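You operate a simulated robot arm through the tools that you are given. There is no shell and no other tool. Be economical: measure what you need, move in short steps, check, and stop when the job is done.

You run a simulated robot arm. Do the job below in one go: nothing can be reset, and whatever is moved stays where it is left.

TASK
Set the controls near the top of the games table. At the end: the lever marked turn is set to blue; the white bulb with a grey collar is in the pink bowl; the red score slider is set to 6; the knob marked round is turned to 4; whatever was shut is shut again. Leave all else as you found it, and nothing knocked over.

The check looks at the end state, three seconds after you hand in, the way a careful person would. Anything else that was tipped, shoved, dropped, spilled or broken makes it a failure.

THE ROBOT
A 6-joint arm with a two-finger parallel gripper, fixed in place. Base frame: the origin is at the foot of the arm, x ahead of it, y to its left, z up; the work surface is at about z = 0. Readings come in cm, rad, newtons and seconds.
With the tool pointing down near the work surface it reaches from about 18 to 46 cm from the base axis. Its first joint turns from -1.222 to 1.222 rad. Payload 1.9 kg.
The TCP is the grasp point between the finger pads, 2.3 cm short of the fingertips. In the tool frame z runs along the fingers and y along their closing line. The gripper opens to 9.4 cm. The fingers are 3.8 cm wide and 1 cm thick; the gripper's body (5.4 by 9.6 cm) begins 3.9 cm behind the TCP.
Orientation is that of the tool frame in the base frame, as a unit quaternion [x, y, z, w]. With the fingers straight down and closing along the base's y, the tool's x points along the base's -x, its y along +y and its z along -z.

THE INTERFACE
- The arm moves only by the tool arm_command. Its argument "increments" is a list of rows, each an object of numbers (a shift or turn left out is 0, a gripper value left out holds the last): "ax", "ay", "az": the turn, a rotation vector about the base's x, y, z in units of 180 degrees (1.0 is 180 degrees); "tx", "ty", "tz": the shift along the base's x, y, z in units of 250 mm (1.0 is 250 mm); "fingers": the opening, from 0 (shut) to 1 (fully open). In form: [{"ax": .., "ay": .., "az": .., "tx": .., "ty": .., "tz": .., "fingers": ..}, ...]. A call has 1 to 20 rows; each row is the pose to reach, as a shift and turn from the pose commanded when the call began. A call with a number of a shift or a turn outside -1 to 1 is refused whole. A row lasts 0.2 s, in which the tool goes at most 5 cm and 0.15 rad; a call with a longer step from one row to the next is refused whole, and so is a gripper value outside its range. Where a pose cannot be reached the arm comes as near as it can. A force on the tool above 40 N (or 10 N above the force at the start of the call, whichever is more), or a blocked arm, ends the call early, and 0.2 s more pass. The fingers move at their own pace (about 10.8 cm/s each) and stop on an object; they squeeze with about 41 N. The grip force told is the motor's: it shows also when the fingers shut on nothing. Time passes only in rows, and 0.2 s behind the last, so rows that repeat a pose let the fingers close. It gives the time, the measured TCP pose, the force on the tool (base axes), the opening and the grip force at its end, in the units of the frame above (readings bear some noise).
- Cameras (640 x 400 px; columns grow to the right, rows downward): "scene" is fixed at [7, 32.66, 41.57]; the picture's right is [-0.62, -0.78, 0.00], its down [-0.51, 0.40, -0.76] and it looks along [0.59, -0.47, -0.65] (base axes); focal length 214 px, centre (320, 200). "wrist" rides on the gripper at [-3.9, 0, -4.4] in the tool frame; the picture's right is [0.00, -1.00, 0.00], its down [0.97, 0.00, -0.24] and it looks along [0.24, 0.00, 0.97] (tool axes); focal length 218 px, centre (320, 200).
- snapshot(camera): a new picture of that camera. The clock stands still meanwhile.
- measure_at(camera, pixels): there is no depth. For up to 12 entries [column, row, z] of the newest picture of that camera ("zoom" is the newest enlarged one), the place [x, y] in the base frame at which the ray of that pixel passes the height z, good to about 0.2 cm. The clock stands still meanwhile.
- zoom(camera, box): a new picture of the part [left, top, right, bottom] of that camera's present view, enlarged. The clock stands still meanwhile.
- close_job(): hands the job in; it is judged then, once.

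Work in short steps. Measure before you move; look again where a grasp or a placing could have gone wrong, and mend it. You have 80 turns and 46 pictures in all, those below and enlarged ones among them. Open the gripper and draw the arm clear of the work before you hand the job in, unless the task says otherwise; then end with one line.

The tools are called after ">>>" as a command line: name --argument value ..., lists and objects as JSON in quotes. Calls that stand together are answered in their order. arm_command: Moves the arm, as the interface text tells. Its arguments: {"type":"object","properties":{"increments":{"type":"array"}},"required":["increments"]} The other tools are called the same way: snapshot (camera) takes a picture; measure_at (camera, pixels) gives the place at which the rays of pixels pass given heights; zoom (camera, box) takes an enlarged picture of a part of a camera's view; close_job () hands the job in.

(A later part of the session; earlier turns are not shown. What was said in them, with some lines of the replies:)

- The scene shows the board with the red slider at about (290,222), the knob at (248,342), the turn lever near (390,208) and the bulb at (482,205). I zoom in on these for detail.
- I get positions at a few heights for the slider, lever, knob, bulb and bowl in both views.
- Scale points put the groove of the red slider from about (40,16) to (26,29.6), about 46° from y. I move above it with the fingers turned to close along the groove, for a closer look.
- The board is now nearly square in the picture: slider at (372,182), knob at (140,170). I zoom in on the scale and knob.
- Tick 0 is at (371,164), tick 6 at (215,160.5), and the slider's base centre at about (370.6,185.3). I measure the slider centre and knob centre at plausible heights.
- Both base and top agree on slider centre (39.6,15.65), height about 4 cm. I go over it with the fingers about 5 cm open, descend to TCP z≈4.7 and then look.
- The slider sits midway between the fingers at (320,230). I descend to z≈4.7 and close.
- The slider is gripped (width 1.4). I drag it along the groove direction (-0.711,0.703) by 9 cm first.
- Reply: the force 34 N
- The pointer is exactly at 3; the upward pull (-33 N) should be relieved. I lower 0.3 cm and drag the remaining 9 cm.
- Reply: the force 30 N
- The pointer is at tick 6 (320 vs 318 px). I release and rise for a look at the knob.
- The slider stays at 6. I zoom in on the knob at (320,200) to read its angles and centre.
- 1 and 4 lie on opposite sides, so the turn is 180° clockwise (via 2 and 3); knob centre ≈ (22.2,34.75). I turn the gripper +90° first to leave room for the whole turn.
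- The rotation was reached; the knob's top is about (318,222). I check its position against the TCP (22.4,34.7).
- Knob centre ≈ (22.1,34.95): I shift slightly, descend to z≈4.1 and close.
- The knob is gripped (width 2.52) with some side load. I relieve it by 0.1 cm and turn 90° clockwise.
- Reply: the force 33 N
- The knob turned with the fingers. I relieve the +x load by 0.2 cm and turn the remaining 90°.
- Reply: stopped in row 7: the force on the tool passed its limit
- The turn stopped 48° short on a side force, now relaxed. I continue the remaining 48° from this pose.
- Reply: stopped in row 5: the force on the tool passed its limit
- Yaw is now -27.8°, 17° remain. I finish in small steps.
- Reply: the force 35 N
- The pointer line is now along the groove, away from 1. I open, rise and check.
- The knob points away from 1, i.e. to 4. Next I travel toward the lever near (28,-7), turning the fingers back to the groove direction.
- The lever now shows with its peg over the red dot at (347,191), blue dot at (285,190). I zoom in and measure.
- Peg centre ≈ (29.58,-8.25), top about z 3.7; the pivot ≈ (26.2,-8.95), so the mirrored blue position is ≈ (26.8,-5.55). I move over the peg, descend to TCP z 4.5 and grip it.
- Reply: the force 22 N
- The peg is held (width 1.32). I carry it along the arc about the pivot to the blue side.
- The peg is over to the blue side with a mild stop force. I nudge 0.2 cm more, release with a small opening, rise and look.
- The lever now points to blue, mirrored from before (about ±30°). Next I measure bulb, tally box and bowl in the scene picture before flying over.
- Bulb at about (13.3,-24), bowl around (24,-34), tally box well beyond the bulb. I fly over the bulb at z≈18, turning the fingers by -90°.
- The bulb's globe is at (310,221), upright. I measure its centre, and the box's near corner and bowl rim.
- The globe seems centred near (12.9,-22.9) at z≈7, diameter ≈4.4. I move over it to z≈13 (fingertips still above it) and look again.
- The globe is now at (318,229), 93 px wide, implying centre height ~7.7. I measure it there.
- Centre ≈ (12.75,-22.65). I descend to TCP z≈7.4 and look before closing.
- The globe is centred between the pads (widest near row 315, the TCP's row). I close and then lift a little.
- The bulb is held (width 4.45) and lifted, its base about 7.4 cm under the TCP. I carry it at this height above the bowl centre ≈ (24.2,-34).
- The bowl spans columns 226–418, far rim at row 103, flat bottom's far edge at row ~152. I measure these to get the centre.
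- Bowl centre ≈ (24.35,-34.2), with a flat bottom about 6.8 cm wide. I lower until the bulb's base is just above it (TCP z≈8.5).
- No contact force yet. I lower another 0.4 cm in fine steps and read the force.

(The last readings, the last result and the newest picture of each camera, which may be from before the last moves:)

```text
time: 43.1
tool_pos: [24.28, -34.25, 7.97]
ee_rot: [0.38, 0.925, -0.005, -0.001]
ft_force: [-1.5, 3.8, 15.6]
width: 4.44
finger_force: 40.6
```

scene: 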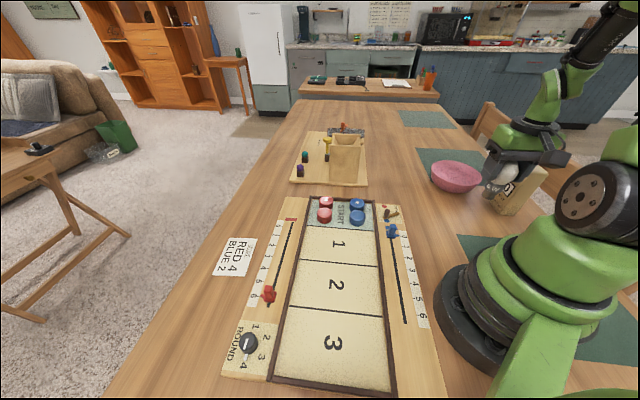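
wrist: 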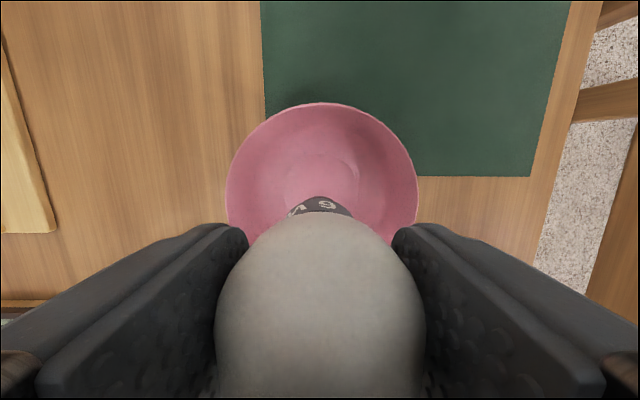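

Contact (15.6 N) at z≈7.97. I ease up 0.1 cm and open gradually.

>>> arm_command --increments '[{"tz": 0.004, "fingers": 0}, {"tz": 0.004, "fingers": 0.5}, {"tz": 0.004, "fingers": 0.55}, {"tz": 0.004, "fingers": 0.65}, {"tz": 0.004, "fingers": 0.7}]'

>>> snapshot --camera "wrist"

```text
time: 44.3
tool_pos: [24.22, -34.15, 8.09]
ee_rot: [0.38, 0.925, -0.004, -0.002]
ft_force: [0.8, -0.1, 1.0]
width: 6.57
finger_force: 0.1
```

```text
6 pictures are left
```

wrist: 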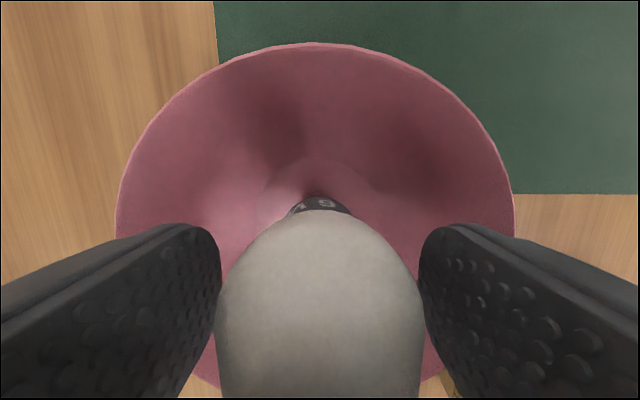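

The bulb stands upright in the bowl with the fingers free. I rise straight up and draw the arm away toward the base side.

>>> arm_command --increments '[{"tz": 0.05, "fingers": 0.8}, {"tz": 0.12}, {"tz": 0.24}, {"tz": 0.36}, {"tz": 0.48}, {"tz": 0.52, "ty": 0.1}, {"tz": 0.52, "ty": 0.25}, {"tz": 0.52, "ty": 0.42}, {"tz": 0.52, "ty": 0.6}, {"tz": 0.52, "ty": 0.78}, {"tz": 0.52, "ty": 0.95}, {"tz": 0.52, "ty": 0.95}]'

>>> snapshot --camera "scene"

>>> zoom --camera "scene" --box '[210, 240, 330, 390]'

```text
time: 46.9
tool_pos: [24.19, -10.35, 21.1]
ee_rot: [0.381, 0.925, -0.005, -0.002]
ft_force: [-0.5, 0.8, 0.0]
width: 7.52
finger_force: 0.0
```

```text
5 pictures are left
```

scene: 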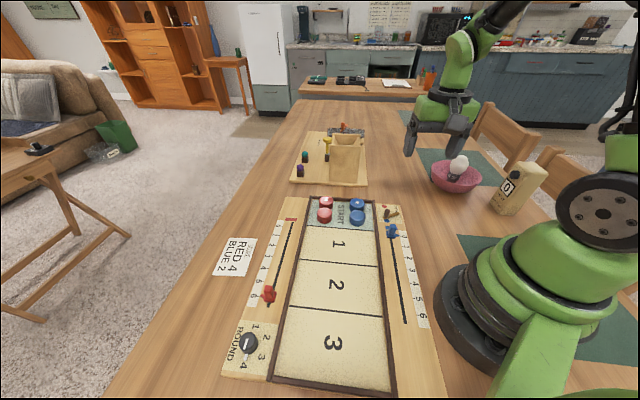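

```text
2.67 times, centred on (270, 315) of scene
```

zoom: 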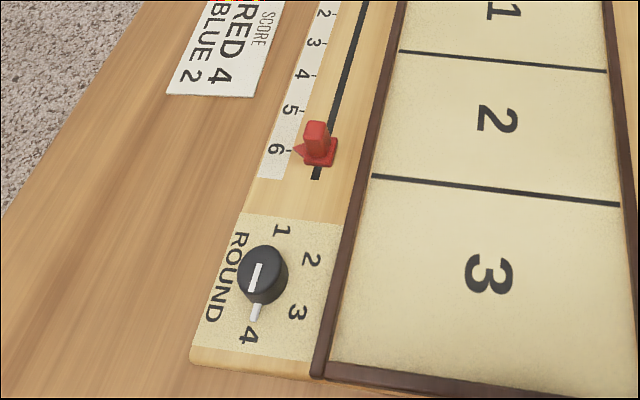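

The slider is at 6, the knob at 4 and the bulb is upright in the bowl. One last look at the lever and blue slider.

>>> zoom --camera "scene" --box '[340, 150, 500, 250]'

```text
4.00 times, centred on (420, 200) of scene
```

zoom: 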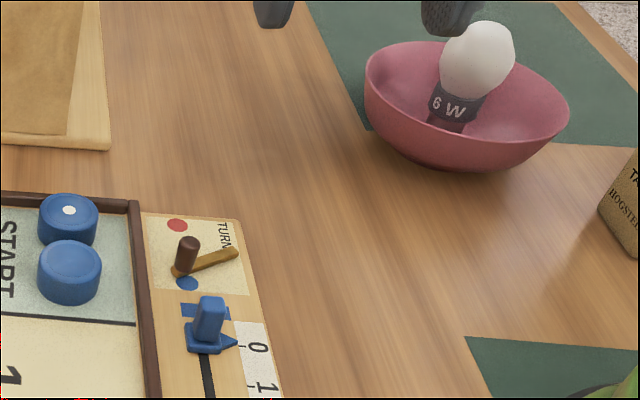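

The lever is at blue, the blue slider is still at 0 and the bulb stands in the bowl. The gripper is open and clear, so I hand in.

>>> close_job

```text
The job is handed in.
```

I've handed the job in: the turn lever is at blue, the red slider is at 6, the round knob is at 4, and the bulb stands upright in the pink bowl. I opened nothing along the way, and nothing else looked moved or knocked over in the last pictures.
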